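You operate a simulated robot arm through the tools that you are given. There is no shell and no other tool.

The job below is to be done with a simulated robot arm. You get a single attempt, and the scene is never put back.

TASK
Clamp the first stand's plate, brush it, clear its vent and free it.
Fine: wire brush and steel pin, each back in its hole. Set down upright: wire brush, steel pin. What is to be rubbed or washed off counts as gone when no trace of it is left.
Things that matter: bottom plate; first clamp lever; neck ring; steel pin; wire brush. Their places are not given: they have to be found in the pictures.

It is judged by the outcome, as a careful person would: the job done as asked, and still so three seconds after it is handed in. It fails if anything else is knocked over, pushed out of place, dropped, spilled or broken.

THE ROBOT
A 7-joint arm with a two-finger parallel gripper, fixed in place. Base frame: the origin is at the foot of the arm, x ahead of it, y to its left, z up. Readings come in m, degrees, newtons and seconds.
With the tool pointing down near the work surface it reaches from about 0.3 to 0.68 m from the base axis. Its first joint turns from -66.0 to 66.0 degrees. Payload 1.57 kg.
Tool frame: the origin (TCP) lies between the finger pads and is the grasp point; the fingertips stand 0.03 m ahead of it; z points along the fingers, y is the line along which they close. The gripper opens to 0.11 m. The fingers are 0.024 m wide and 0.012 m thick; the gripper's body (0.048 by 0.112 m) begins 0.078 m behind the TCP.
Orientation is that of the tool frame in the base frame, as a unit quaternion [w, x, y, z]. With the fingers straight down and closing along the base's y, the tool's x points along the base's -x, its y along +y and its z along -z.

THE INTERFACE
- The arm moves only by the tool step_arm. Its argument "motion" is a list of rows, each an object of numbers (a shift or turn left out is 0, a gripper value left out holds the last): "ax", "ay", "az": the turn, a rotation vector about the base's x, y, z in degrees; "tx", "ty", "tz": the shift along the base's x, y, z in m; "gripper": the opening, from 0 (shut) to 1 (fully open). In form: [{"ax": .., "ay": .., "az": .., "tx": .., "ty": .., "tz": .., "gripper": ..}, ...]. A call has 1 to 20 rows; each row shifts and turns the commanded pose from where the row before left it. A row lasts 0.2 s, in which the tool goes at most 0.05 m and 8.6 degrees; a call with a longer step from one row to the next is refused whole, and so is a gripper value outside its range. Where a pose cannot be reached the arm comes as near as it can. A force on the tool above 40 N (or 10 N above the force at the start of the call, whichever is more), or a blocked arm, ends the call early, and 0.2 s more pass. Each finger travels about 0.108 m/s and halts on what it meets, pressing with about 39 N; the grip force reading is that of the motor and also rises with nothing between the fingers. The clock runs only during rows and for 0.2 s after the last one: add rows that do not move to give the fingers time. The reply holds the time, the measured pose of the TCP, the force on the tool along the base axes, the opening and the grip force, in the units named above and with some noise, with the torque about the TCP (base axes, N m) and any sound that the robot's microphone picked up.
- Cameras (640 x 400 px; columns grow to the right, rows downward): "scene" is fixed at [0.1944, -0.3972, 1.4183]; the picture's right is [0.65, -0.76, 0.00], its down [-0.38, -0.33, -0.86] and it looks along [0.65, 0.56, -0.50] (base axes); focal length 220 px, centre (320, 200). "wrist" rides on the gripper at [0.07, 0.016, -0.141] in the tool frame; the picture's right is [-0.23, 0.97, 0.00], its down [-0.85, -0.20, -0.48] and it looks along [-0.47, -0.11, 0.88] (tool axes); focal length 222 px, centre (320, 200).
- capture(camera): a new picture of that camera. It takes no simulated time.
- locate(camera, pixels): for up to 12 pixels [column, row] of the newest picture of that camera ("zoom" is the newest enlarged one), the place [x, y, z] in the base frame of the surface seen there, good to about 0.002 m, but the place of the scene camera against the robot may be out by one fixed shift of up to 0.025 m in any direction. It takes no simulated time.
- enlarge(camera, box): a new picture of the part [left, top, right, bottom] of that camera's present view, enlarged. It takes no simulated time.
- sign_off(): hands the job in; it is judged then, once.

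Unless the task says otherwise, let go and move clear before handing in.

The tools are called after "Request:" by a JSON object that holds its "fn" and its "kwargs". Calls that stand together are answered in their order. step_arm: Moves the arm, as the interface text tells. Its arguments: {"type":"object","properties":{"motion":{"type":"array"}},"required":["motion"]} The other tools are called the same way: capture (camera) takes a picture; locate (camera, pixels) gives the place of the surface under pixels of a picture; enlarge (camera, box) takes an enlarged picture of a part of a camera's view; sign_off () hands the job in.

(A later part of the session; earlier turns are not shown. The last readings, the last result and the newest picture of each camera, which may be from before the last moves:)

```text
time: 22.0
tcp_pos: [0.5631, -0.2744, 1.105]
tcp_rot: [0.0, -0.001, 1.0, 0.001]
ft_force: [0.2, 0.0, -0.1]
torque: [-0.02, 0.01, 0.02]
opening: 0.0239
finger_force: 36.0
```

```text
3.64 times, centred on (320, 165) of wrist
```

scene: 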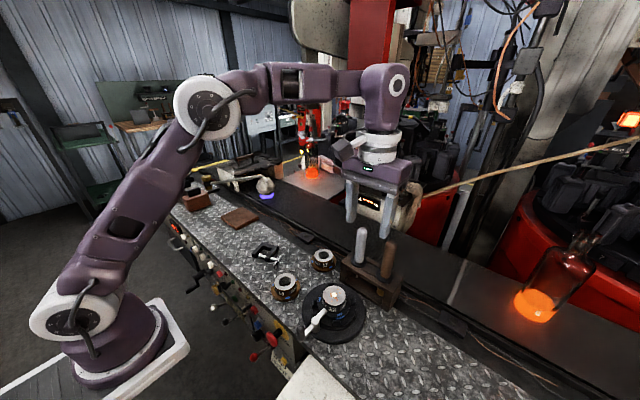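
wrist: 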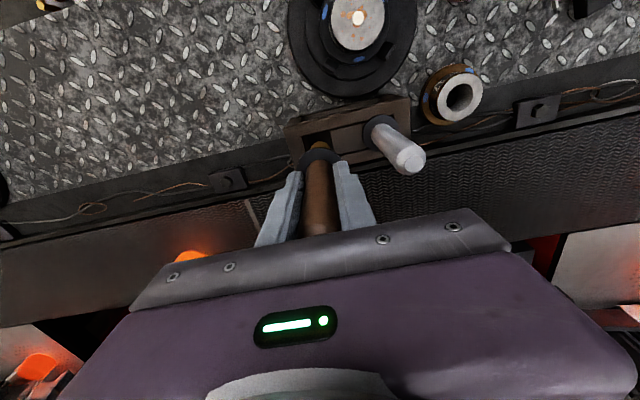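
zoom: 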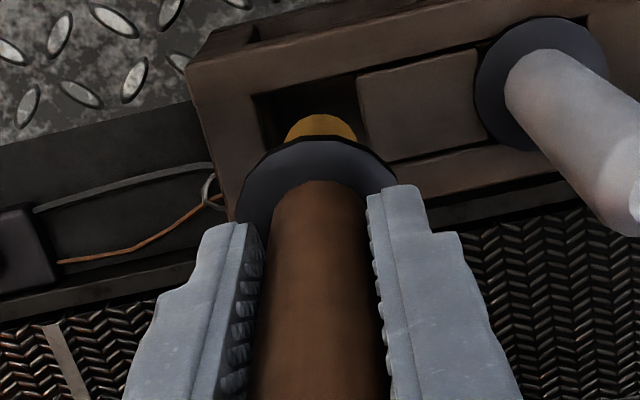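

The bristle tip is about 0.107 m below the TCP (scene z 1.0075 minus the 0.009 shift). I'll move back in x first (clear of the grey handle), then over the plate.

Request:
{"fn": "step_arm", "kwargs": {"motion": [{"tx": -0.03}, {"tx": -0.04}, {"tx": -0.03, "ty": 0.02}, {"tx": -0.013, "ty": 0.025}, {"ty": 0.0195}, {}]}}

Request:
{"fn": "capture", "kwargs": {"camera": "wrist"}}

Request:
{"fn": "enlarge", "kwargs": {"camera": "wrist", "box": [250, 90, 390, 200]}}

Request:
{"fn": "enlarge", "kwargs": {"camera": "scene", "box": [285, 230, 385, 340]}}

```text
time: 23.4
tcp_pos: [0.4493, -0.2134, 1.1032]
tcp_rot: [0.0, 0.0, 1.0, 0.0]
ft_force: [0.1, 0.4, -0.4]
torque: [0.01, 0.01, 0.02]
opening: 0.0241
finger_force: 35.7
```

```text
taken
```

wrist: 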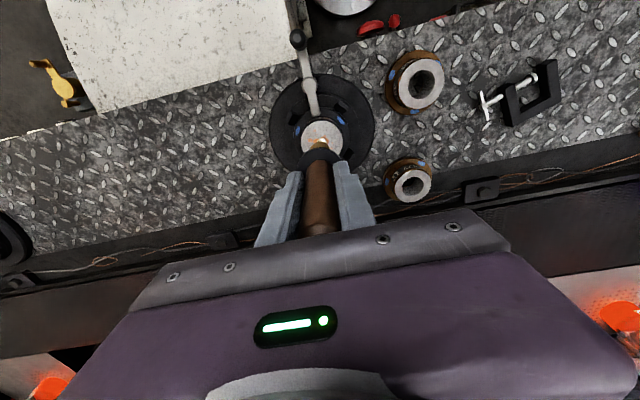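

```text
3.64 times, centred on (320, 145) of wrist
```

zoom: 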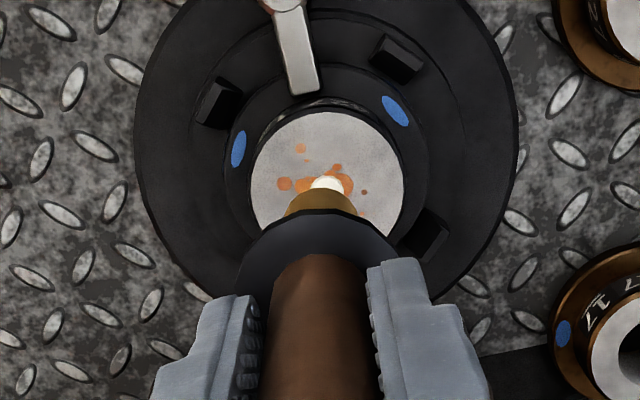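

```text
3.64 times, centred on (335, 285) of scene
```

zoom: 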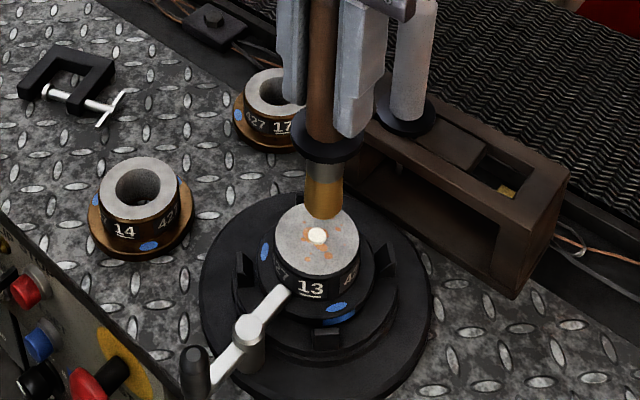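

The brush is above the plate, with its tip just over the vent plug; rust spots spread around the plug. I'll lower in small steps to feel for contact.

Request:
{"fn": "step_arm", "kwargs": {"motion": [{"ty": 0.001, "tz": -0.015}, {"tz": -0.01}, {}]}}

Request:
{"fn": "enlarge", "kwargs": {"camera": "scene", "box": [305, 260, 365, 320]}}

Request:
{"fn": "enlarge", "kwargs": {"camera": "wrist", "box": [270, 90, 370, 180]}}

```text
time: 24.2
tcp_pos: [0.4504, -0.2107, 1.0785]
tcp_rot: [0.001, 0.0, 1.0, -0.001]
ft_force: [0.2, 1.1, -0.9]
torque: [0.0, -0.02, -0.01]
opening: 0.024
finger_force: 35.9
```

```text
6.67 times, centred on (335, 290) of scene
```

zoom: 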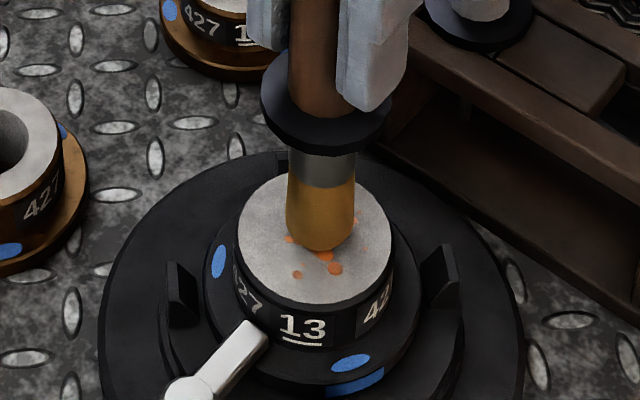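

```text
4.44 times, centred on (320, 135) of wrist
```

zoom: 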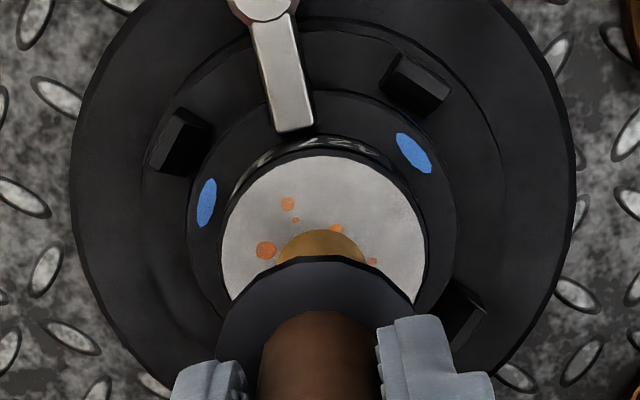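

The bristles hide the vent; no contact yet at TCP z 1.0785. I'll lower 2 mm at a time.

Request:
{"fn": "step_arm", "kwargs": {"motion": [{"tz": -0.003}, {"tz": -0.002}, {}]}}

```text
time: 25.0
tcp_pos: [0.4496, -0.2099, 1.0736]
tcp_rot: [-0.001, 0.0, 1.0, 0.0]
ft_force: [0.6, 0.3, -0.4]
torque: [-0.03, 0.0, 0.03]
opening: 0.024
finger_force: 35.4
```

Request:
{"fn": "step_arm", "kwargs": {"motion": [{"tz": -0.002}, {"tz": -0.001}, {}]}}

```text
time: 25.8
tcp_pos: [0.4526, -0.2088, 1.0708]
tcp_rot: [0.001, -0.001, 1.0, -0.001]
ft_force: [0.8, 3.7, 34.2]
torque: [0.24, -0.2, -0.01]
opening: 0.0237
finger_force: 36.6
```

Contact: 34 N at TCP z 1.0708. I'll ease up 0.7 mm and rub with a small circle to see how the force behaves.

Request:
{"fn": "step_arm", "kwargs": {"motion": [{"tz": 0.0008}, {"tx": 0.004}, {"tx": 0.004}, {"tx": -0.002, "ty": 0.005}, {"tx": -0.006, "ty": 0.003}, {"tx": -0.006, "ty": -0.003}, {"tx": -0.002, "ty": -0.005}, {}]}}

Request:
{"fn": "enlarge", "kwargs": {"camera": "wrist", "box": [270, 90, 370, 180]}}

Request:
{"fn": "enlarge", "kwargs": {"camera": "scene", "box": [305, 260, 365, 320]}}

```text
time: 27.6
tcp_pos: [0.4426, -0.211, 1.0723]
tcp_rot: [-0.001, 0.0, 1.0, 0.001]
ft_force: [0.1, 0.7, 0.8]
torque: [0.06, -0.04, 0.0]
opening: 0.0239
finger_force: 36.5
```

```text
4.44 times, centred on (320, 135) of wrist
```

zoom: 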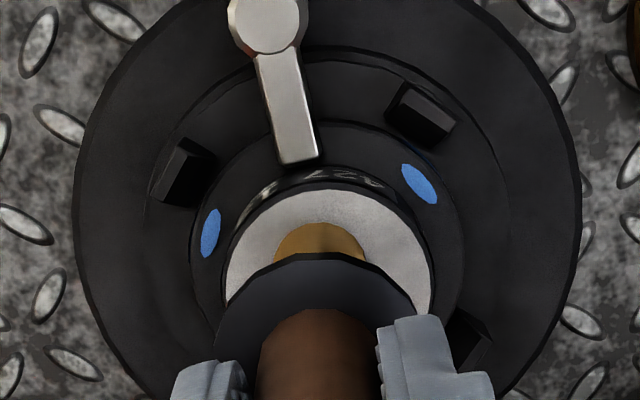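

```text
6.67 times, centred on (335, 290) of scene
```

zoom: 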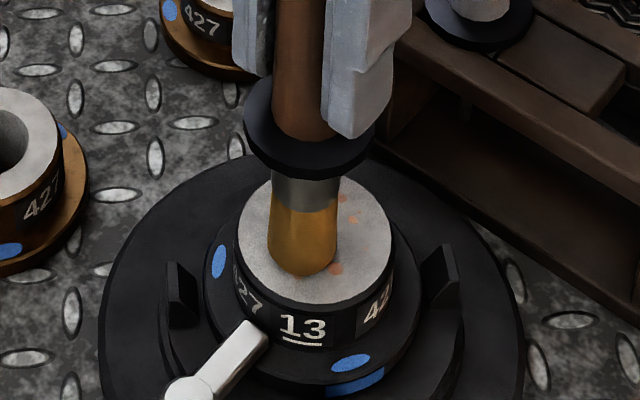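

The spots are fading where the brush passed (faint marks remain at zoom (340,197), (352,220), (337,268)). The contact is very light now, so I'll press 1 mm more and sweep a full 10 mm-radius circle.

Request:
{"fn": "step_arm", "kwargs": {"motion": [{"tx": -0.0025, "ty": 0.001, "tz": -0.0008}, {"tx": 0.0029, "ty": -0.0071}, {"tx": 0.0071, "ty": -0.0029}, {"tx": 0.0071, "ty": 0.0029}, {"tx": 0.0029, "ty": 0.0071}, {"tx": -0.0029, "ty": 0.0071}, {"tx": -0.0071, "ty": 0.0029}, {"tx": -0.0071, "ty": -0.0029}, {"tx": -0.0029, "ty": -0.0071}, {}]}}

Request:
{"fn": "enlarge", "kwargs": {"camera": "scene", "box": [305, 260, 365, 320]}}

```text
time: 29.8
tcp_pos: [0.4406, -0.2081, 1.0703]
tcp_rot: [0.0, 0.001, 1.0, 0.001]
ft_force: [2.1, 12.5, 32.0]
torque: [1.39, -0.44, 0.04]
opening: 0.0242
finger_force: 36.5
```

```text
6.67 times, centred on (335, 290) of scene
```

zoom: 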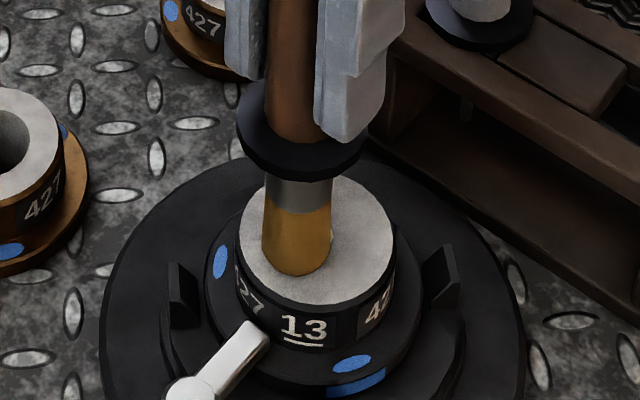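

The visible part of the plate looks clean now. I'll do a second, smaller pass across the centre, then lift and inspect.

Request:
{"fn": "step_arm", "kwargs": {"motion": [{"tx": 0.005, "tz": 0.0004}, {"tx": 0.005}, {"tx": 0.005}, {"tx": 0.004, "ty": 0.004}, {"tx": -0.004, "ty": 0.004}, {"tx": -0.006, "ty": -0.002}, {"tx": -0.003, "ty": -0.006}, {"tx": 0.002, "ty": -0.007}, {"tx": 0.006, "ty": -0.002}, {"tx": 0.005, "ty": 0.005}, {"tx": -0.008, "ty": 0.004}, {}]}}

Request:
{"fn": "step_arm", "kwargs": {"motion": [{"tz": 0.02}, {"tz": 0.02}, {}]}}

Request:
{"fn": "enlarge", "kwargs": {"camera": "scene", "box": [305, 260, 365, 320]}}

Request:
{"fn": "enlarge", "kwargs": {"camera": "wrist", "box": [270, 90, 370, 180]}}

```text
time: 32.4
tcp_pos: [0.4509, -0.2095, 1.0716]
tcp_rot: [0.0, 0.0, 1.0, 0.0]
ft_force: [-0.6, 0.5, -1.2]
torque: [-0.01, 0.03, -0.04]
opening: 0.0235
finger_force: 35.8
```

```text
time: 33.2
tcp_pos: [0.452, -0.2093, 1.1121]
tcp_rot: [0.0, 0.0, 1.0, 0.0]
ft_force: [0.2, 0.6, -1.1]
torque: [0.02, -0.01, 0.01]
opening: 0.0238
finger_force: 36.0
```

```text
6.67 times, centred on (335, 290) of scene
```

zoom: 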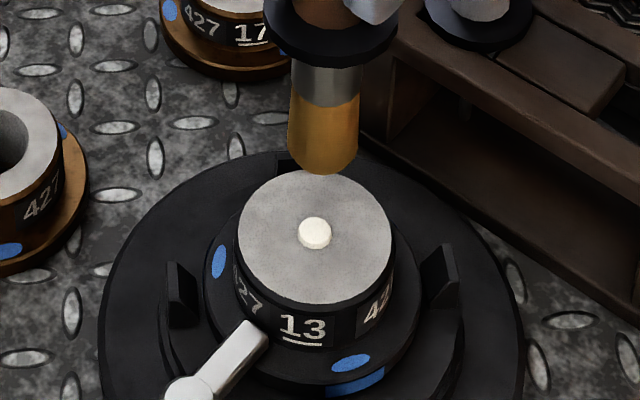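

```text
4.44 times, centred on (320, 135) of wrist
```

zoom: 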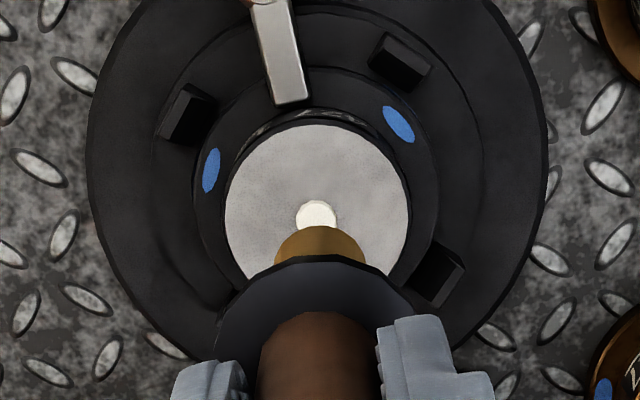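

The plate now looks free of rust; only the white vent plug remains. I'll zoom closer to make sure no faint trace is left.

Request:
{"fn": "enlarge", "kwargs": {"camera": "scene", "box": [322, 282, 346, 306]}}

Request:
{"fn": "enlarge", "kwargs": {"camera": "wrist", "box": [296, 110, 346, 155]}}

```text
16.00 times, centred on (334, 294) of scene
```

zoom: 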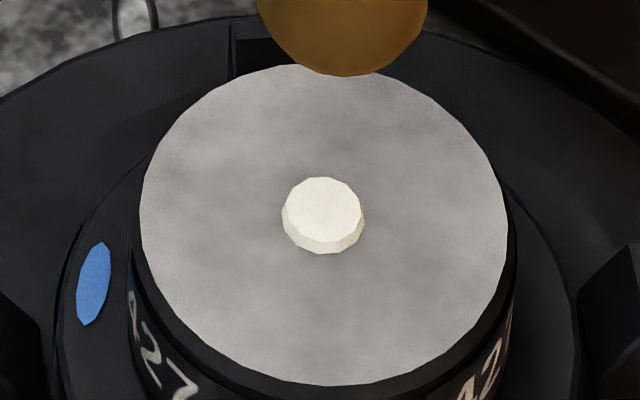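

```text
8.89 times, centred on (321, 132) of wrist
```

zoom: 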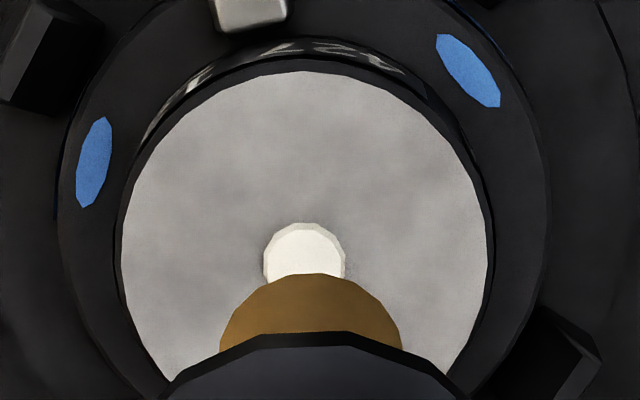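

The plate is clean. I'll carry the brush back the same way, to above its hole.

Request:
{"fn": "step_arm", "kwargs": {"motion": [{"ty": -0.03}, {"ty": -0.0365, "tx": 0.01}, {"tx": 0.035}, {"tx": 0.035}, {"tx": 0.0325}, {}, {}]}}

Request:
{"fn": "enlarge", "kwargs": {"camera": "scene", "box": [325, 195, 425, 305]}}

Request:
{"fn": "capture", "kwargs": {"camera": "wrist"}}

Request:
{"fn": "enlarge", "kwargs": {"camera": "wrist", "box": [250, 110, 390, 220]}}

```text
time: 34.8
tcp_pos: [0.5643, -0.2757, 1.1097]
tcp_rot: [0.0, 0.0, 1.0, 0.0]
ft_force: [-0.1, 0.0, -0.7]
torque: [0.01, 0.02, -0.01]
opening: 0.0238
finger_force: 36.0
```

```text
3.64 times, centred on (375, 250) of scene
```

zoom: 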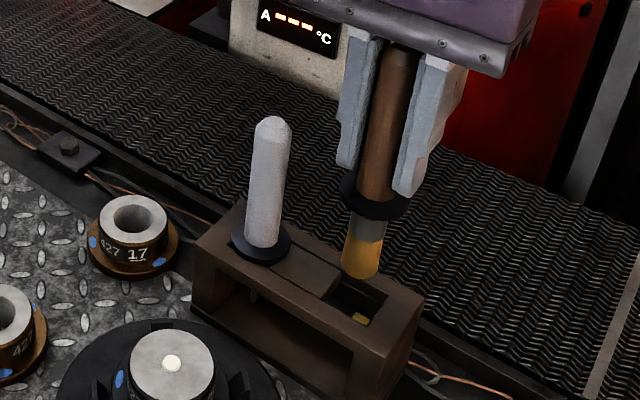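

```text
taken
```

wrist: 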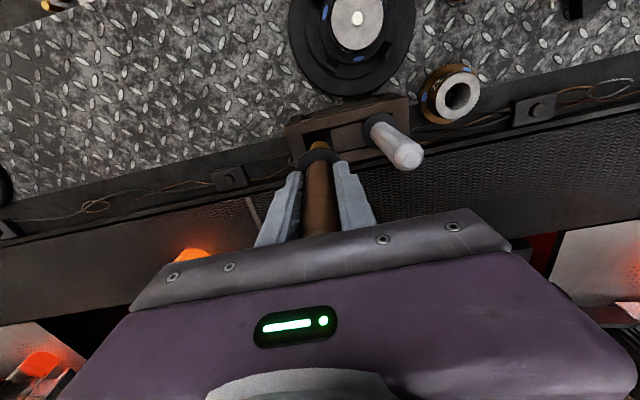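

```text
3.64 times, centred on (320, 165) of wrist
```

zoom: 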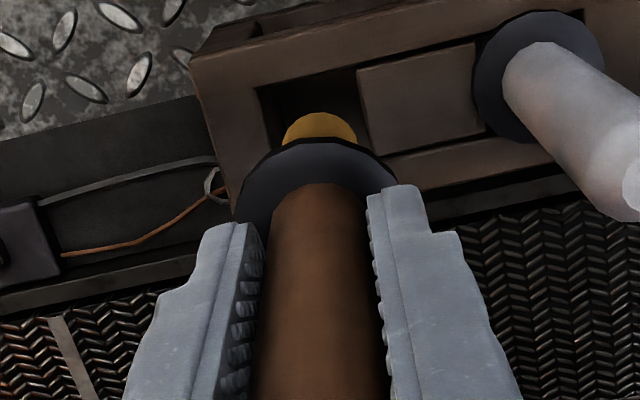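

The view matches the one when the brush was lifted out. I'll lower it 6 cm into the hole and check.

Request:
{"fn": "step_arm", "kwargs": {"motion": [{"tz": -0.02}, {"tz": -0.02}, {"tz": -0.02}, {}]}}

Request:
{"fn": "enlarge", "kwargs": {"camera": "scene", "box": [325, 195, 425, 305]}}

```text
time: 35.8
tcp_pos: [0.5627, -0.2764, 1.0516]
tcp_rot: [-0.001, 0.0, 1.0, 0.0]
ft_force: [-0.4, -0.2, -0.9]
torque: [0.03, -0.01, -0.02]
opening: 0.0239
finger_force: 35.7
```

```text
3.64 times, centred on (375, 250) of scene
```

zoom: 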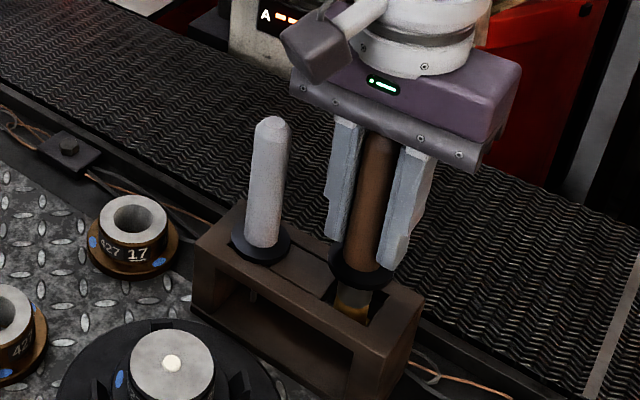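

The bristles are inside the hole with no force. I'll lower the remaining distance in small steps until the collar meets the rack.

Request:
{"fn": "step_arm", "kwargs": {"motion": [{"tz": -0.01}, {"tz": -0.01}, {"tz": -0.004}, {}]}}

Request:
{"fn": "enlarge", "kwargs": {"camera": "scene", "box": [345, 235, 415, 305]}}

```text
time: 36.8
tcp_pos: [0.5637, -0.2748, 1.0261]
tcp_rot: [0.001, 0.0, 1.0, 0.0]
ft_force: [0.0, 0.7, -0.7]
torque: [-0.01, 0.0, 0.01]
opening: 0.024
finger_force: 35.9
```

```text
5.71 times, centred on (380, 270) of scene
```

zoom: 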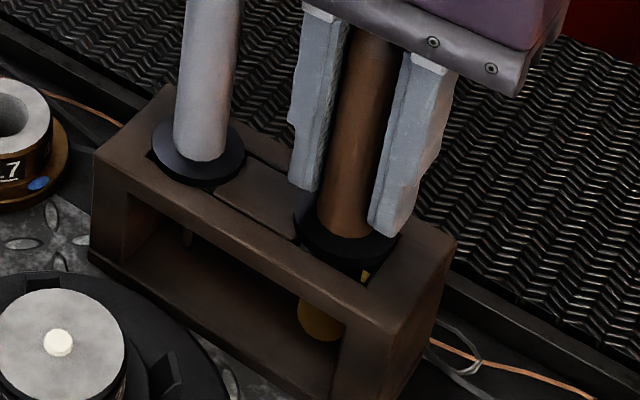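

The collar is nearly on the rack. I'll go down 1 mm at a time until it touches.

Request:
{"fn": "step_arm", "kwargs": {"motion": [{"tz": -0.001}, {"tz": -0.001}, {}]}}

```text
time: 37.6
tcp_pos: [0.5635, -0.2754, 1.0267]
tcp_rot: [0.0, 0.0, 1.0, 0.0]
ft_force: [-0.1, -0.4, -1.3]
torque: [-0.03, -0.01, -0.03]
opening: 0.024
finger_force: 36.0
```

Request:
{"fn": "step_arm", "kwargs": {"motion": [{"tz": -0.001}, {"tz": -0.0005}, {}]}}

Request:
{"fn": "enlarge", "kwargs": {"camera": "scene", "box": [345, 235, 415, 305]}}

```text
time: 38.4
tcp_pos: [0.5639, -0.2757, 1.0237]
tcp_rot: [0.001, 0.0, 1.0, -0.001]
ft_force: [-0.4, 0.8, -1.8]
torque: [0.04, -0.02, 0.02]
opening: 0.0238
finger_force: 35.9
```

```text
5.71 times, centred on (380, 270) of scene
```

zoom: 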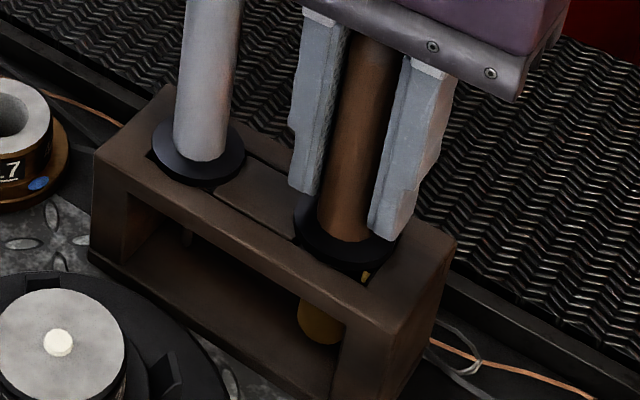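

Still no contact; the brush may have slid up slightly in the grip while rubbing. I continue down by single millimetres.

Request:
{"fn": "step_arm", "kwargs": {"motion": [{"tz": -0.001}, {"tz": -0.0005}, {}]}}

```text
time: 39.2
tcp_pos: [0.5642, -0.2769, 1.0232]
tcp_rot: [-0.001, 0.0, 1.0, 0.0]
ft_force: [0.7, 0.3, -1.1]
torque: [0.03, 0.02, -0.01]
opening: 0.0237
finger_force: 36.2
```

Request:
{"fn": "step_arm", "kwargs": {"motion": [{"tz": -0.001}, {"tz": -0.0005}, {}]}}

Request:
{"fn": "enlarge", "kwargs": {"camera": "scene", "box": [345, 235, 415, 305]}}

Request:
{"fn": "capture", "kwargs": {"camera": "wrist"}}

Request:
{"fn": "enlarge", "kwargs": {"camera": "wrist", "box": [250, 110, 390, 220]}}

```text
time: 40.0
tcp_pos: [0.5641, -0.2766, 1.0214]
tcp_rot: [0.001, 0.0, 1.0, -0.001]
ft_force: [1.6, 1.6, 3.6]
torque: [0.05, -0.18, 0.03]
opening: 0.0237
finger_force: 36.6
```

```text
5.71 times, centred on (380, 270) of scene
```

zoom: 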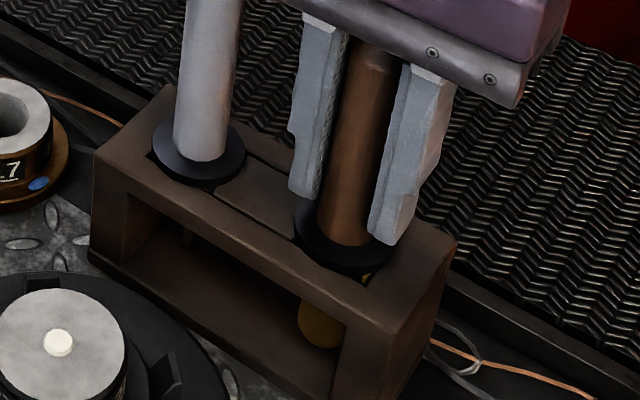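

```text
taken
```

wrist: 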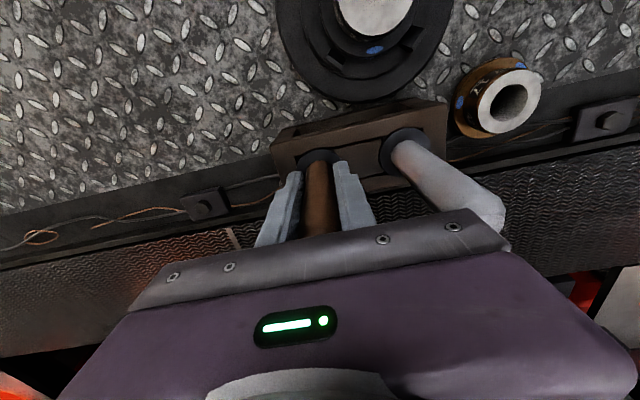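

```text
3.64 times, centred on (320, 165) of wrist
```

zoom: 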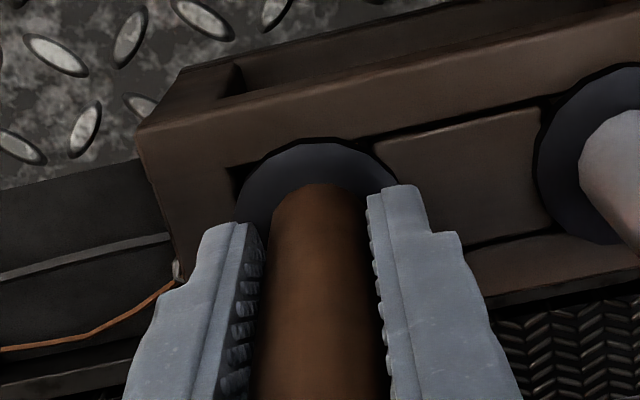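

A slight upward force (3.6 N) and the collar looks flush on the rack: the brush is seated. I'll open the fingers and rise.

Request:
{"fn": "step_arm", "kwargs": {"motion": [{"tz": -0.0003}, {"gripper": 0.55}, {}, {}]}}

Request:
{"fn": "enlarge", "kwargs": {"camera": "scene", "box": [345, 235, 415, 305]}}

```text
time: 41.0
tcp_pos: [0.563, -0.2763, 1.0228]
tcp_rot: [0.001, 0.0, 1.0, 0.0]
ft_force: [-0.3, -0.6, 0.2]
torque: [-0.01, -0.03, 0.04]
opening: 0.0605
finger_force: 0.1
```

```text
5.71 times, centred on (380, 270) of scene
```

zoom: 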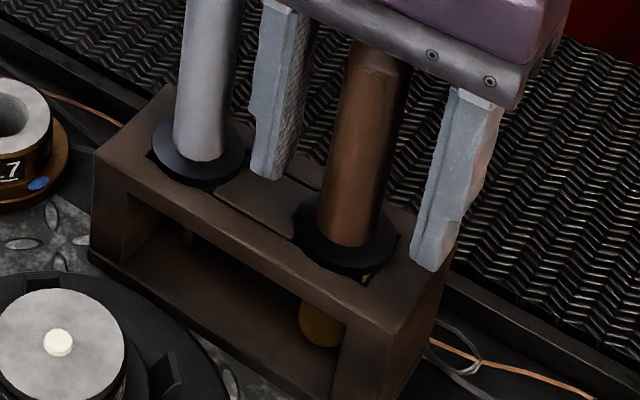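

The brush stands upright in its hole. I'll rise, back out in x, then move over to the grey pin handle.

Request:
{"fn": "step_arm", "kwargs": {"motion": [{"tz": 0.03}, {"tz": 0.03}, {"tz": 0.03}, {"tx": -0.03}, {"tx": -0.02, "tz": 0.02}, {"tz": 0.02, "ty": 0.02}, {"ty": 0.03}, {"ty": 0.0225, "tx": 0.01}, {}]}}

Request:
{"fn": "capture", "kwargs": {"camera": "wrist"}}

Request:
{"fn": "enlarge", "kwargs": {"camera": "wrist", "box": [240, 120, 400, 220]}}

Request:
{"fn": "enlarge", "kwargs": {"camera": "scene", "box": [325, 195, 425, 305]}}

```text
time: 43.0
tcp_pos: [0.5241, -0.2024, 1.1507]
tcp_rot: [0.0, 0.0, 1.0, 0.0]
ft_force: [-0.2, 0.3, -0.4]
torque: [-0.02, 0.02, 0.01]
opening: 0.0606
finger_force: 0.1
```

```text
taken
```

wrist: 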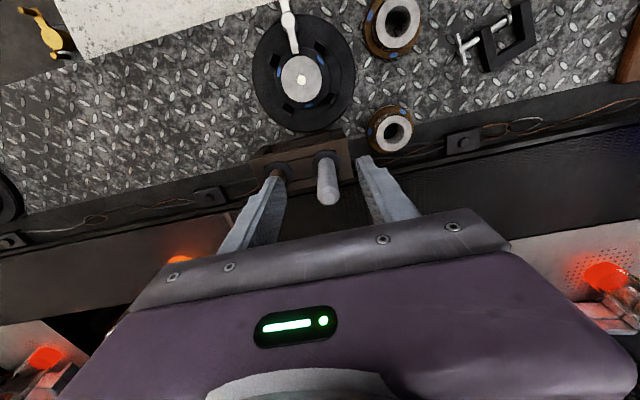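

```text
4.00 times, centred on (320, 170) of wrist
```

zoom: 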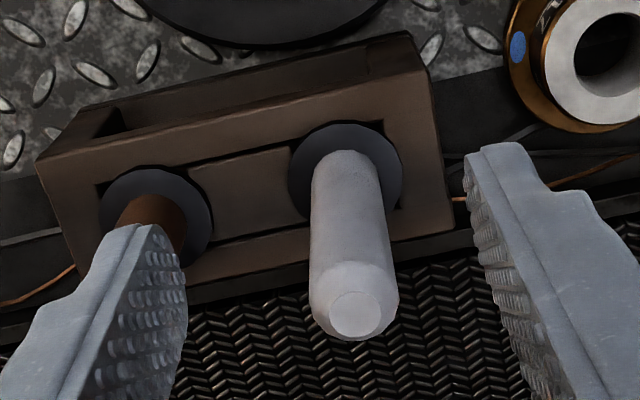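

```text
3.64 times, centred on (375, 250) of scene
```

zoom: 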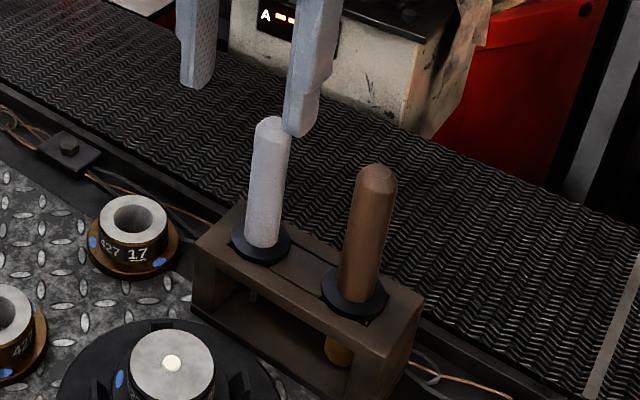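

The brush is back, upright. I'll measure the grey handle again from here.

Request:
{"fn": "capture", "kwargs": {"camera": "wrist"}}

Request:
{"fn": "locate", "kwargs": {"camera": "wrist", "pixels": [[329, 199], [326, 198], [332, 200], [328, 185], [321, 185], [336, 185], [313, 163], [347, 165], [325, 152], [301, 78], [297, 77], [305, 79]]}}

```text
taken
```

wrist: 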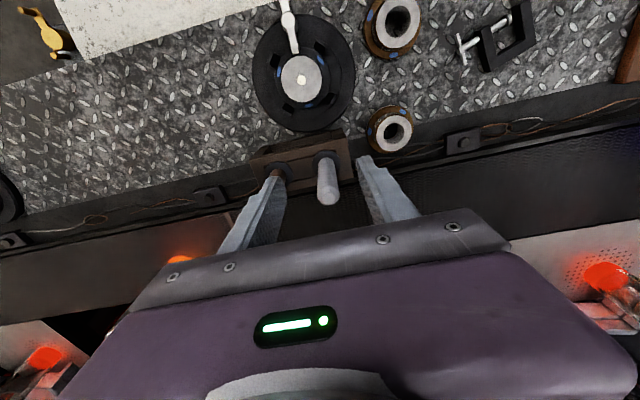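

```text
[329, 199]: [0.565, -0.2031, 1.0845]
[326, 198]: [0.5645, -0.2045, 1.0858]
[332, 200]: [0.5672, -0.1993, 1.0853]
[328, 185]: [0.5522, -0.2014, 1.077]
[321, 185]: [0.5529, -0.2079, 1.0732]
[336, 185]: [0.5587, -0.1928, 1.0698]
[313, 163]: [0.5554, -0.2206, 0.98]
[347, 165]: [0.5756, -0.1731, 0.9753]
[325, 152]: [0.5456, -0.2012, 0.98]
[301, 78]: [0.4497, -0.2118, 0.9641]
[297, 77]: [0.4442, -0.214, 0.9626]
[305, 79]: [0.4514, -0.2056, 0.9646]
```

The pin handle is at (0.5645,-0.203). I'll move forward over it and descend to grip it low.

Request:
{"fn": "step_arm", "kwargs": {"motion": [{"tx": 0.02}, {"tx": 0.02, "ty": -0.0007}, {"tz": -0.02}, {}]}}

Request:
{"fn": "enlarge", "kwargs": {"camera": "wrist", "box": [240, 120, 400, 220]}}

```text
time: 44.0
tcp_pos: [0.5653, -0.204, 1.1319]
tcp_rot: [0.0, 0.0, 1.0, 0.001]
ft_force: [-0.3, -0.1, -0.5]
torque: [-0.01, -0.02, -0.02]
opening: 0.0606
finger_force: 0.1
```

```text
4.00 times, centred on (320, 170) of wrist
```

zoom: 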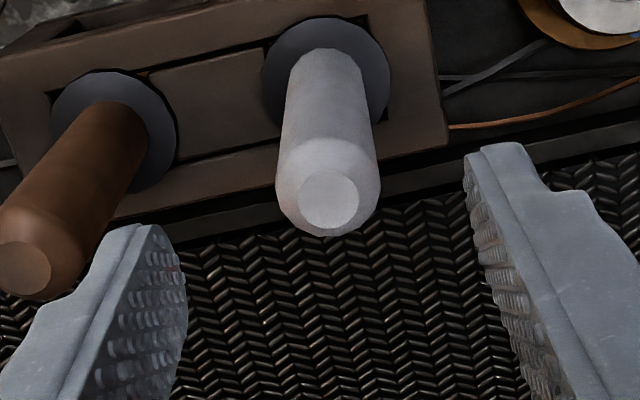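

The grey handle is centred between the fingers. I'll descend to TCP z ≈ 1.023.

Request:
{"fn": "step_arm", "kwargs": {"motion": [{"tz": -0.025}, {"tz": -0.025}, {"tz": -0.025}, {"tz": -0.025}, {"tz": -0.007}, {}]}}

Request:
{"fn": "enlarge", "kwargs": {"camera": "scene", "box": [325, 195, 425, 305]}}

```text
time: 45.4
tcp_pos: [0.5635, -0.206, 1.0242]
tcp_rot: [0.0, 0.0, 1.0, 0.0]
ft_force: [-0.1, -0.2, -0.1]
torque: [-0.03, -0.03, 0.01]
opening: 0.0606
finger_force: 0.2
```

```text
3.64 times, centred on (375, 250) of scene
```

zoom: 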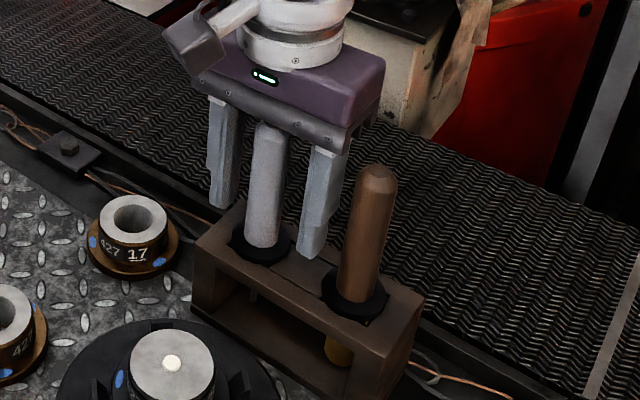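

The fingers straddle the pin handle. I'll close and then lift in steps.

Request:
{"fn": "step_arm", "kwargs": {"motion": [{"gripper": 0}, {}, {}]}}

Request:
{"fn": "step_arm", "kwargs": {"motion": [{"tz": 0.01}, {"tz": 0.02}, {"tz": 0.02}, {"tz": 0.02}, {}]}}

Request:
{"fn": "enlarge", "kwargs": {"camera": "scene", "box": [325, 195, 425, 305]}}

```text
time: 46.2
tcp_pos: [0.5627, -0.2052, 1.0233]
tcp_rot: [0.0, 0.0, 1.0, 0.0]
ft_force: [0.3, 0.4, 0.3]
torque: [0.03, -0.04, 0.0]
opening: 0.0239
finger_force: 36.0
```

```text
time: 47.4
tcp_pos: [0.565, -0.2017, 1.0942]
tcp_rot: [0.0, 0.0, 1.0, 0.0]
ft_force: [0.8, -0.1, -0.3]
torque: [-0.01, 0.01, 0.01]
opening: 0.0237
finger_force: 35.7
```

```text
3.64 times, centred on (375, 250) of scene
```

zoom: 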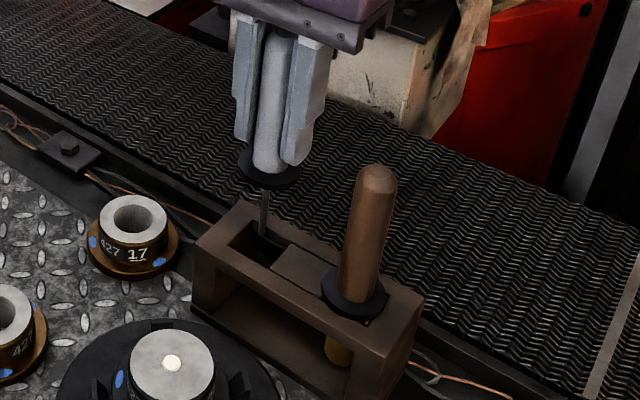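

The steel pin hangs below the collar, tip near zoom (262,235). I'll lift a bit more and measure the pin.

Request:
{"fn": "step_arm", "kwargs": {"motion": [{"tz": 0.02}, {"tz": 0.01}, {}]}}

Request:
{"fn": "enlarge", "kwargs": {"camera": "scene", "box": [325, 205, 395, 285]}}

Request:
{"fn": "capture", "kwargs": {"camera": "wrist"}}

Request:
{"fn": "enlarge", "kwargs": {"camera": "wrist", "box": [250, 110, 390, 220]}}

```text
time: 48.2
tcp_pos: [0.5639, -0.2039, 1.1245]
tcp_rot: [0.0, 0.0, 1.0, 0.0]
ft_force: [0.9, 0.2, -0.4]
torque: [0.01, -0.01, 0.0]
opening: 0.0238
finger_force: 35.9
```

```text
5.00 times, centred on (360, 245) of scene
```

zoom: 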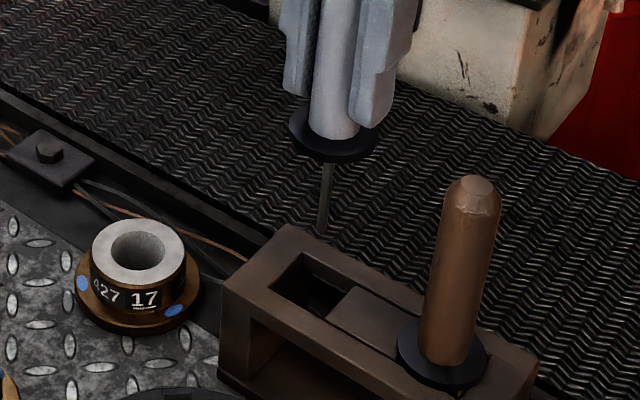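

```text
taken
```

wrist: 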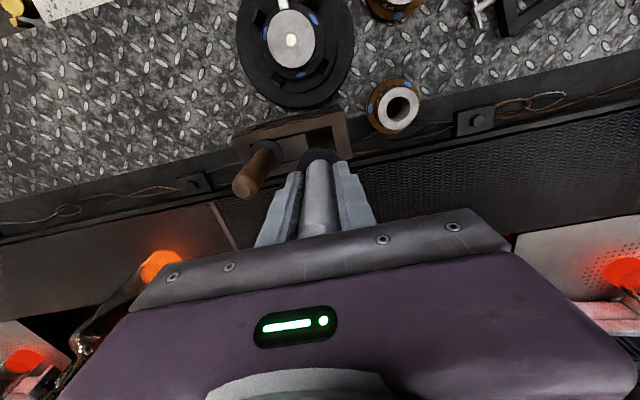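

```text
3.64 times, centred on (320, 165) of wrist
```

zoom: 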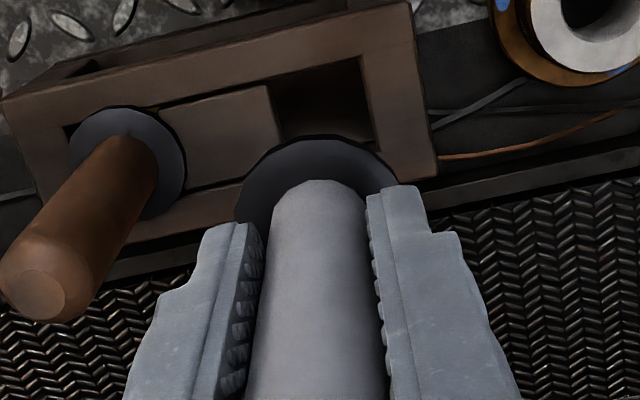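

The pin tip is at about zoom (321,232) in the scene enlargement. I'll retake that enlargement and measure along the pin.

Request:
{"fn": "enlarge", "kwargs": {"camera": "scene", "box": [335, 220, 375, 260]}}

```text
10.00 times, centred on (355, 240) of scene
```

zoom: 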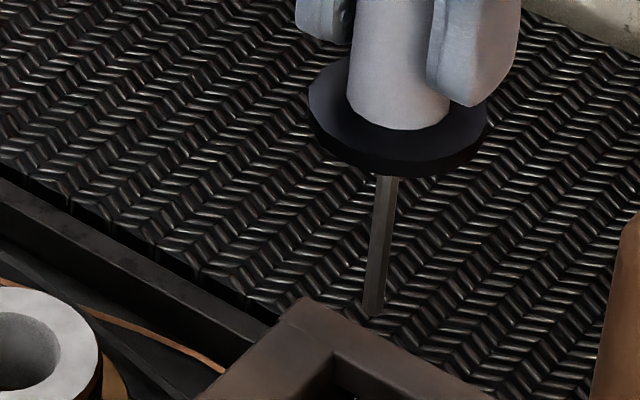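

Request:
{"fn": "locate", "kwargs": {"camera": "zoom", "pixels": [[374, 305], [376, 290], [378, 270], [381, 240], [385, 210], [389, 185], [372, 312], [395, 140], [330, 110], [470, 145], [400, 100], [376, 300]]}}

```text
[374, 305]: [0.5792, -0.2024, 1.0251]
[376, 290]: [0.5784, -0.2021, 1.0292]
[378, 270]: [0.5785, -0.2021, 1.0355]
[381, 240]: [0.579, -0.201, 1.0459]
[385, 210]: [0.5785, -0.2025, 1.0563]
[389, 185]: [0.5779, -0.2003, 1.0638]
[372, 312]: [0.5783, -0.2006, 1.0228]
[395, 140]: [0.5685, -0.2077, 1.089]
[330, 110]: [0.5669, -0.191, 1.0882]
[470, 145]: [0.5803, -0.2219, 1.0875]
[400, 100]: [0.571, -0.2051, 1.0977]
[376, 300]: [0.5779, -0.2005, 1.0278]
```

The pin is straight, tip near z 1.015 (true), about 0.109 below the TCP. I'll measure the plug's centre with the scene camera in the same frame so the shift cancels.

Request:
{"fn": "enlarge", "kwargs": {"camera": "scene", "box": [320, 280, 350, 310]}}

```text
13.33 times, centred on (335, 295) of scene
```

zoom: 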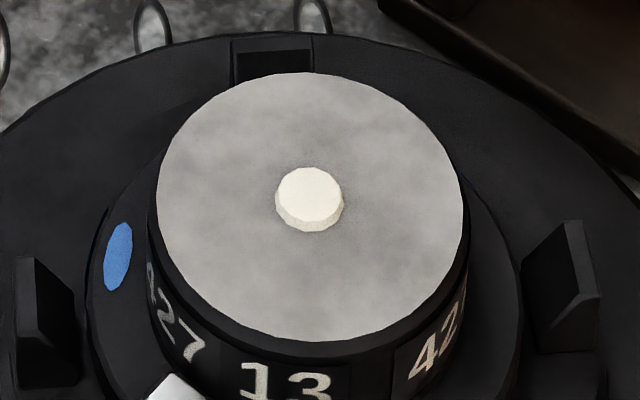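

Request:
{"fn": "locate", "kwargs": {"camera": "zoom", "pixels": [[310, 195], [290, 195], [330, 195], [310, 180], [310, 212], [220, 195], [400, 195], [310, 100], [310, 310], [170, 210], [455, 210], [300, 225]]}}

Request:
{"fn": "locate", "kwargs": {"camera": "wrist", "pixels": [[291, 40], [288, 39], [294, 41], [291, 37], [291, 43], [291, 15], [270, 40], [312, 40], [291, 62], [275, 30], [307, 52], [303, 30]]}}

```text
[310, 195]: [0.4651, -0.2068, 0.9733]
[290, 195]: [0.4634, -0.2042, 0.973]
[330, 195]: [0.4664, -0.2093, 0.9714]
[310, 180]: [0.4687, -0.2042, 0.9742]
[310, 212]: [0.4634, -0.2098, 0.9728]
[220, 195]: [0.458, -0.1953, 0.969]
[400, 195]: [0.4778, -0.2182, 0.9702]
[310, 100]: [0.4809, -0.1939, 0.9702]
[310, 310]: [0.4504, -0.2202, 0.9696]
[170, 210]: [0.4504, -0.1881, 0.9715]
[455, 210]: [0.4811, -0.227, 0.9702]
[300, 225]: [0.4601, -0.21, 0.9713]
```

```text
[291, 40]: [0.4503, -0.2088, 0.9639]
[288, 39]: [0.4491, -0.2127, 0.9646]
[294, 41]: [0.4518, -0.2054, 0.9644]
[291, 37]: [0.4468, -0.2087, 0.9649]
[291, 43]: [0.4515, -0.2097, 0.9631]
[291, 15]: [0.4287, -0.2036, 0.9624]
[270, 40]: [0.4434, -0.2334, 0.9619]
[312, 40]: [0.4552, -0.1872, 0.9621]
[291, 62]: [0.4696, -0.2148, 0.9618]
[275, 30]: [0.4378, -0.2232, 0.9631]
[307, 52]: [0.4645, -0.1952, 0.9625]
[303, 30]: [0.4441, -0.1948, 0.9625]
```

In the scene frame, plug centre (0.4654,-0.2069,0.9732) and pin axis about (0.580,-0.200) with tip z 1.0225, so I need a shift of about (-0.114,-0.006) and ~0.049 down. I'll go above the vent, staying high.

Request:
{"fn": "step_arm", "kwargs": {"motion": [{"tx": -0.03}, {"tx": -0.04}, {"tx": -0.03, "ty": -0.003}, {"tx": -0.0143, "ty": -0.003}, {"tz": -0.02}, {}]}}

Request:
{"fn": "enlarge", "kwargs": {"camera": "scene", "box": [310, 260, 360, 310]}}

Request:
{"fn": "capture", "kwargs": {"camera": "wrist"}}

Request:
{"fn": "enlarge", "kwargs": {"camera": "wrist", "box": [270, 90, 370, 180]}}

```text
time: 49.6
tcp_pos: [0.4505, -0.2114, 1.1034]
tcp_rot: [0.001, 0.0, 1.0, 0.0]
ft_force: [-0.1, 0.3, -0.1]
torque: [-0.02, -0.02, -0.02]
opening: 0.0235
finger_force: 36.1
```

```text
8.00 times, centred on (335, 285) of scene
```

zoom: 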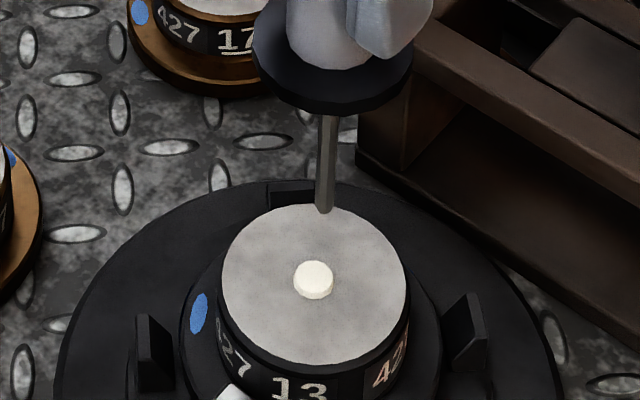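

```text
taken
```

wrist: 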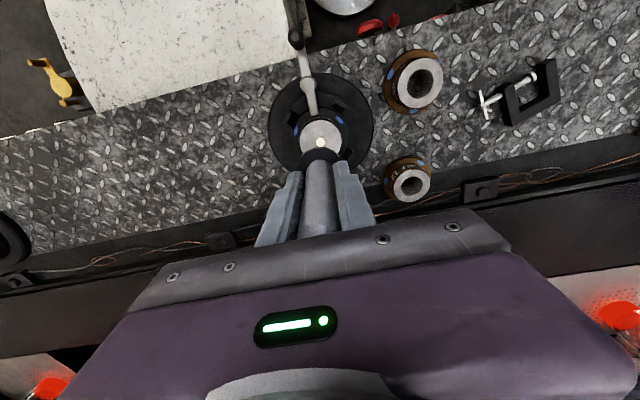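

```text
4.44 times, centred on (320, 135) of wrist
```

zoom: 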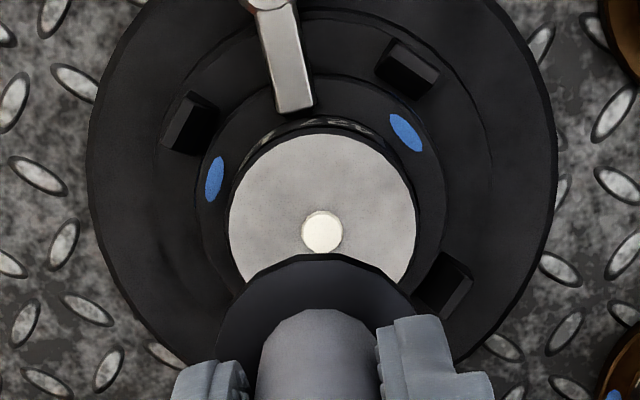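

In the scene enlargement the pin's tip (324,210) lies above the plug (313,278), slightly to the right. I'll measure both here.

Request:
{"fn": "locate", "kwargs": {"camera": "zoom", "pixels": [[324, 205], [325, 190], [326, 170], [327, 150], [328, 130], [320, 180], [332, 180], [313, 275], [303, 275], [323, 275], [313, 268], [313, 284]]}}

```text
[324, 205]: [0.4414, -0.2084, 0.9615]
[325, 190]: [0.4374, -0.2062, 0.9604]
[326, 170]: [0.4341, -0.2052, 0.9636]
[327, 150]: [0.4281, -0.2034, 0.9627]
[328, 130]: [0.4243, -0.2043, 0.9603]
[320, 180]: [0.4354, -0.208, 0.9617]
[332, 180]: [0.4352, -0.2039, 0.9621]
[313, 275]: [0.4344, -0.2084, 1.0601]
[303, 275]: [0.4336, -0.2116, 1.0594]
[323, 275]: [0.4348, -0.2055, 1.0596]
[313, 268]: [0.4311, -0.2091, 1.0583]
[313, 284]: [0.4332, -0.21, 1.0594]
```

That used the wrist enlargement (the newest). I'll retake the scene enlargement and measure again.

Request:
{"fn": "enlarge", "kwargs": {"camera": "scene", "box": [310, 260, 360, 310]}}

Request:
{"fn": "locate", "kwargs": {"camera": "zoom", "pixels": [[324, 208], [325, 195], [326, 175], [327, 155], [328, 135], [320, 180], [330, 180], [313, 275], [303, 275], [323, 275], [313, 268], [313, 284]]}}

```text
8.00 times, centred on (335, 285) of scene
```

zoom: 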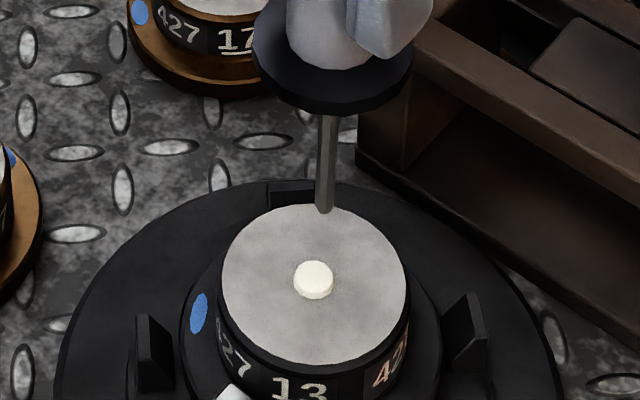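

```text
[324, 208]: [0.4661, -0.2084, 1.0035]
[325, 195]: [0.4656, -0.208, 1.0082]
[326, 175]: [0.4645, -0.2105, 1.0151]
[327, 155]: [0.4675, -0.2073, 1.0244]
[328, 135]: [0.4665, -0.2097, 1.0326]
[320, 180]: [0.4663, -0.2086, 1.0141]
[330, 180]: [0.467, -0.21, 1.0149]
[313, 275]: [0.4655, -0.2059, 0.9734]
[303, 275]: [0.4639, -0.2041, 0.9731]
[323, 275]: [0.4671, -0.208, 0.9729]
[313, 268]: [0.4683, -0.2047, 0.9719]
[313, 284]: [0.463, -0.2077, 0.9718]
```

The pin axis needs about (-0.0017,+0.0018) correction, and the tip is ~29 mm above the plug. I'll correct and lower 24 mm.

Request:
{"fn": "step_arm", "kwargs": {"motion": [{"tx": -0.0017, "ty": 0.0018}, {"tz": -0.012}, {"tz": -0.012}, {}]}}

Request:
{"fn": "enlarge", "kwargs": {"camera": "scene", "box": [320, 275, 350, 305]}}

Request:
{"fn": "locate", "kwargs": {"camera": "zoom", "pixels": [[310, 240], [310, 220], [312, 190], [313, 160], [314, 130]]}}

```text
time: 50.6
tcp_pos: [0.4477, -0.2096, 1.0792]
tcp_rot: [-0.001, 0.0, 1.0, 0.0]
ft_force: [-0.3, -0.8, -0.2]
torque: [-0.04, -0.02, 0.0]
opening: 0.0236
finger_force: 36.1
```

```text
13.33 times, centred on (335, 290) of scene
```

zoom: 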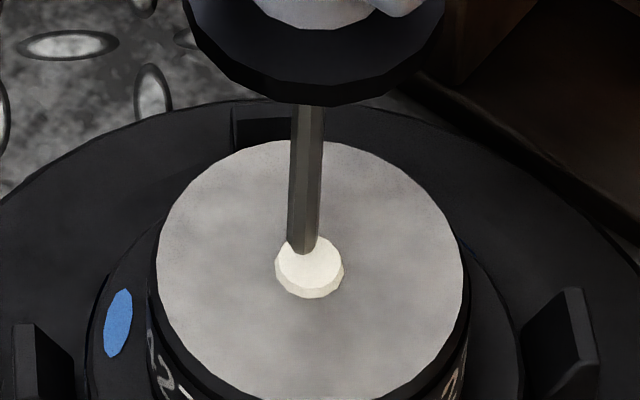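

```text
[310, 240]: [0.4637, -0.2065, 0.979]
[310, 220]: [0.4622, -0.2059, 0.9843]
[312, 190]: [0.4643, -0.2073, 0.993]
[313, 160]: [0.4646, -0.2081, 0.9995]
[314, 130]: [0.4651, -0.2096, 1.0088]
```

The pin is just above the plug, about 1 mm to the left in the picture (tip centre ~303 vs plug 310). I'll correct by (+0.0006,-0.0008) and lower gently to contact.

Request:
{"fn": "step_arm", "kwargs": {"motion": [{"tx": 0.0006, "ty": -0.0008}, {"tz": -0.002}, {"tz": -0.002}, {}]}}

Request:
{"fn": "enlarge", "kwargs": {"camera": "scene", "box": [320, 275, 350, 305]}}

```text
time: 51.6
tcp_pos: [0.4469, -0.2106, 1.0767]
tcp_rot: [0.0, 0.0, 1.0, -0.001]
ft_force: [0.5, 0.5, 0.0]
torque: [0.0, -0.04, -0.03]
opening: 0.0238
finger_force: 35.7
```

```text
13.33 times, centred on (335, 290) of scene
```

zoom: 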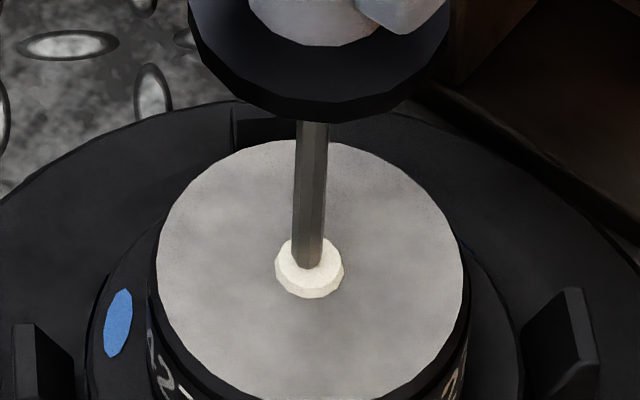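

The pin tip is now centred on the plug at (308,266). I'll push down in small steps, watching force.

Request:
{"fn": "step_arm", "kwargs": {"motion": [{"tz": -0.002}, {"tz": -0.002}, {}]}}

Request:
{"fn": "enlarge", "kwargs": {"camera": "scene", "box": [320, 275, 350, 305]}}

```text
time: 52.4
tcp_pos: [0.4491, -0.211, 1.0719]
tcp_rot: [0.001, 0.0, 1.0, -0.001]
ft_force: [-3.9, 0.9, 27.1]
torque: [0.17, 0.43, 0.0]
opening: 0.0236
finger_force: 36.4
```

```text
13.33 times, centred on (335, 290) of scene
```

zoom: 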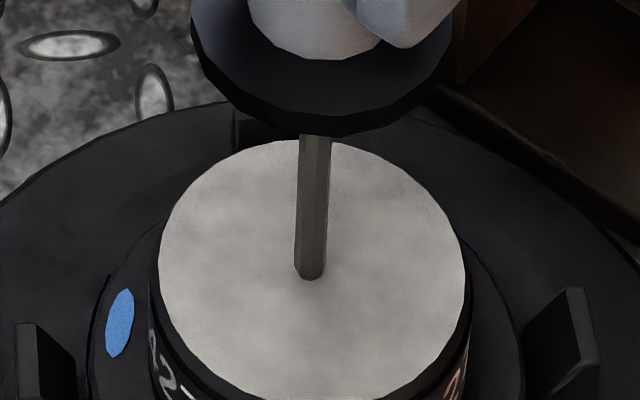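

The white plug has vanished under the pin. I'll raise the pin and look at the vent.

Request:
{"fn": "step_arm", "kwargs": {"motion": [{"tz": 0.01}, {"tz": 0.02}, {}]}}

Request:
{"fn": "enlarge", "kwargs": {"camera": "scene", "box": [320, 275, 350, 305]}}

Request:
{"fn": "capture", "kwargs": {"camera": "wrist"}}

Request:
{"fn": "enlarge", "kwargs": {"camera": "wrist", "box": [280, 100, 360, 170]}}

```text
time: 53.2
tcp_pos: [0.4496, -0.211, 1.1025]
tcp_rot: [-0.001, 0.0, 1.0, 0.0]
ft_force: [-0.6, -0.5, -0.7]
torque: [-0.01, -0.03, 0.0]
opening: 0.0239
finger_force: 35.3
```

```text
13.33 times, centred on (335, 290) of scene
```

zoom: 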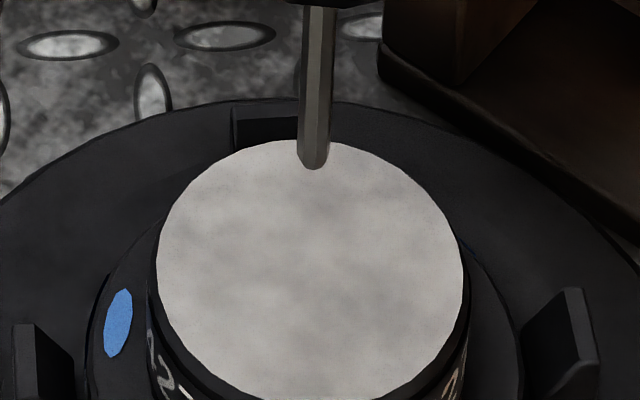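

```text
taken
```

wrist: 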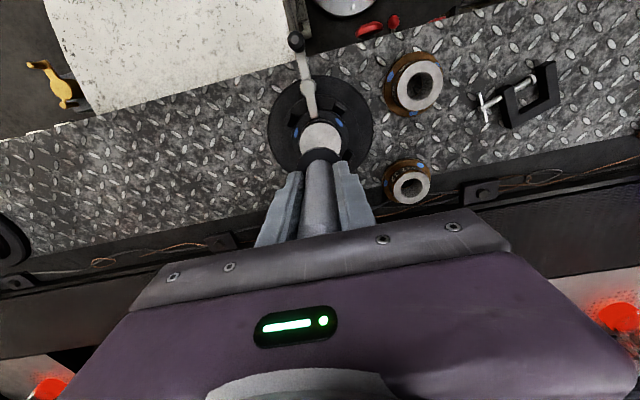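

```text
5.71 times, centred on (320, 135) of wrist
```

zoom: 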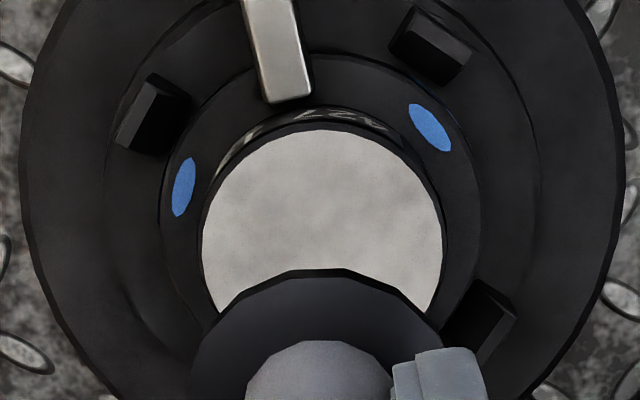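

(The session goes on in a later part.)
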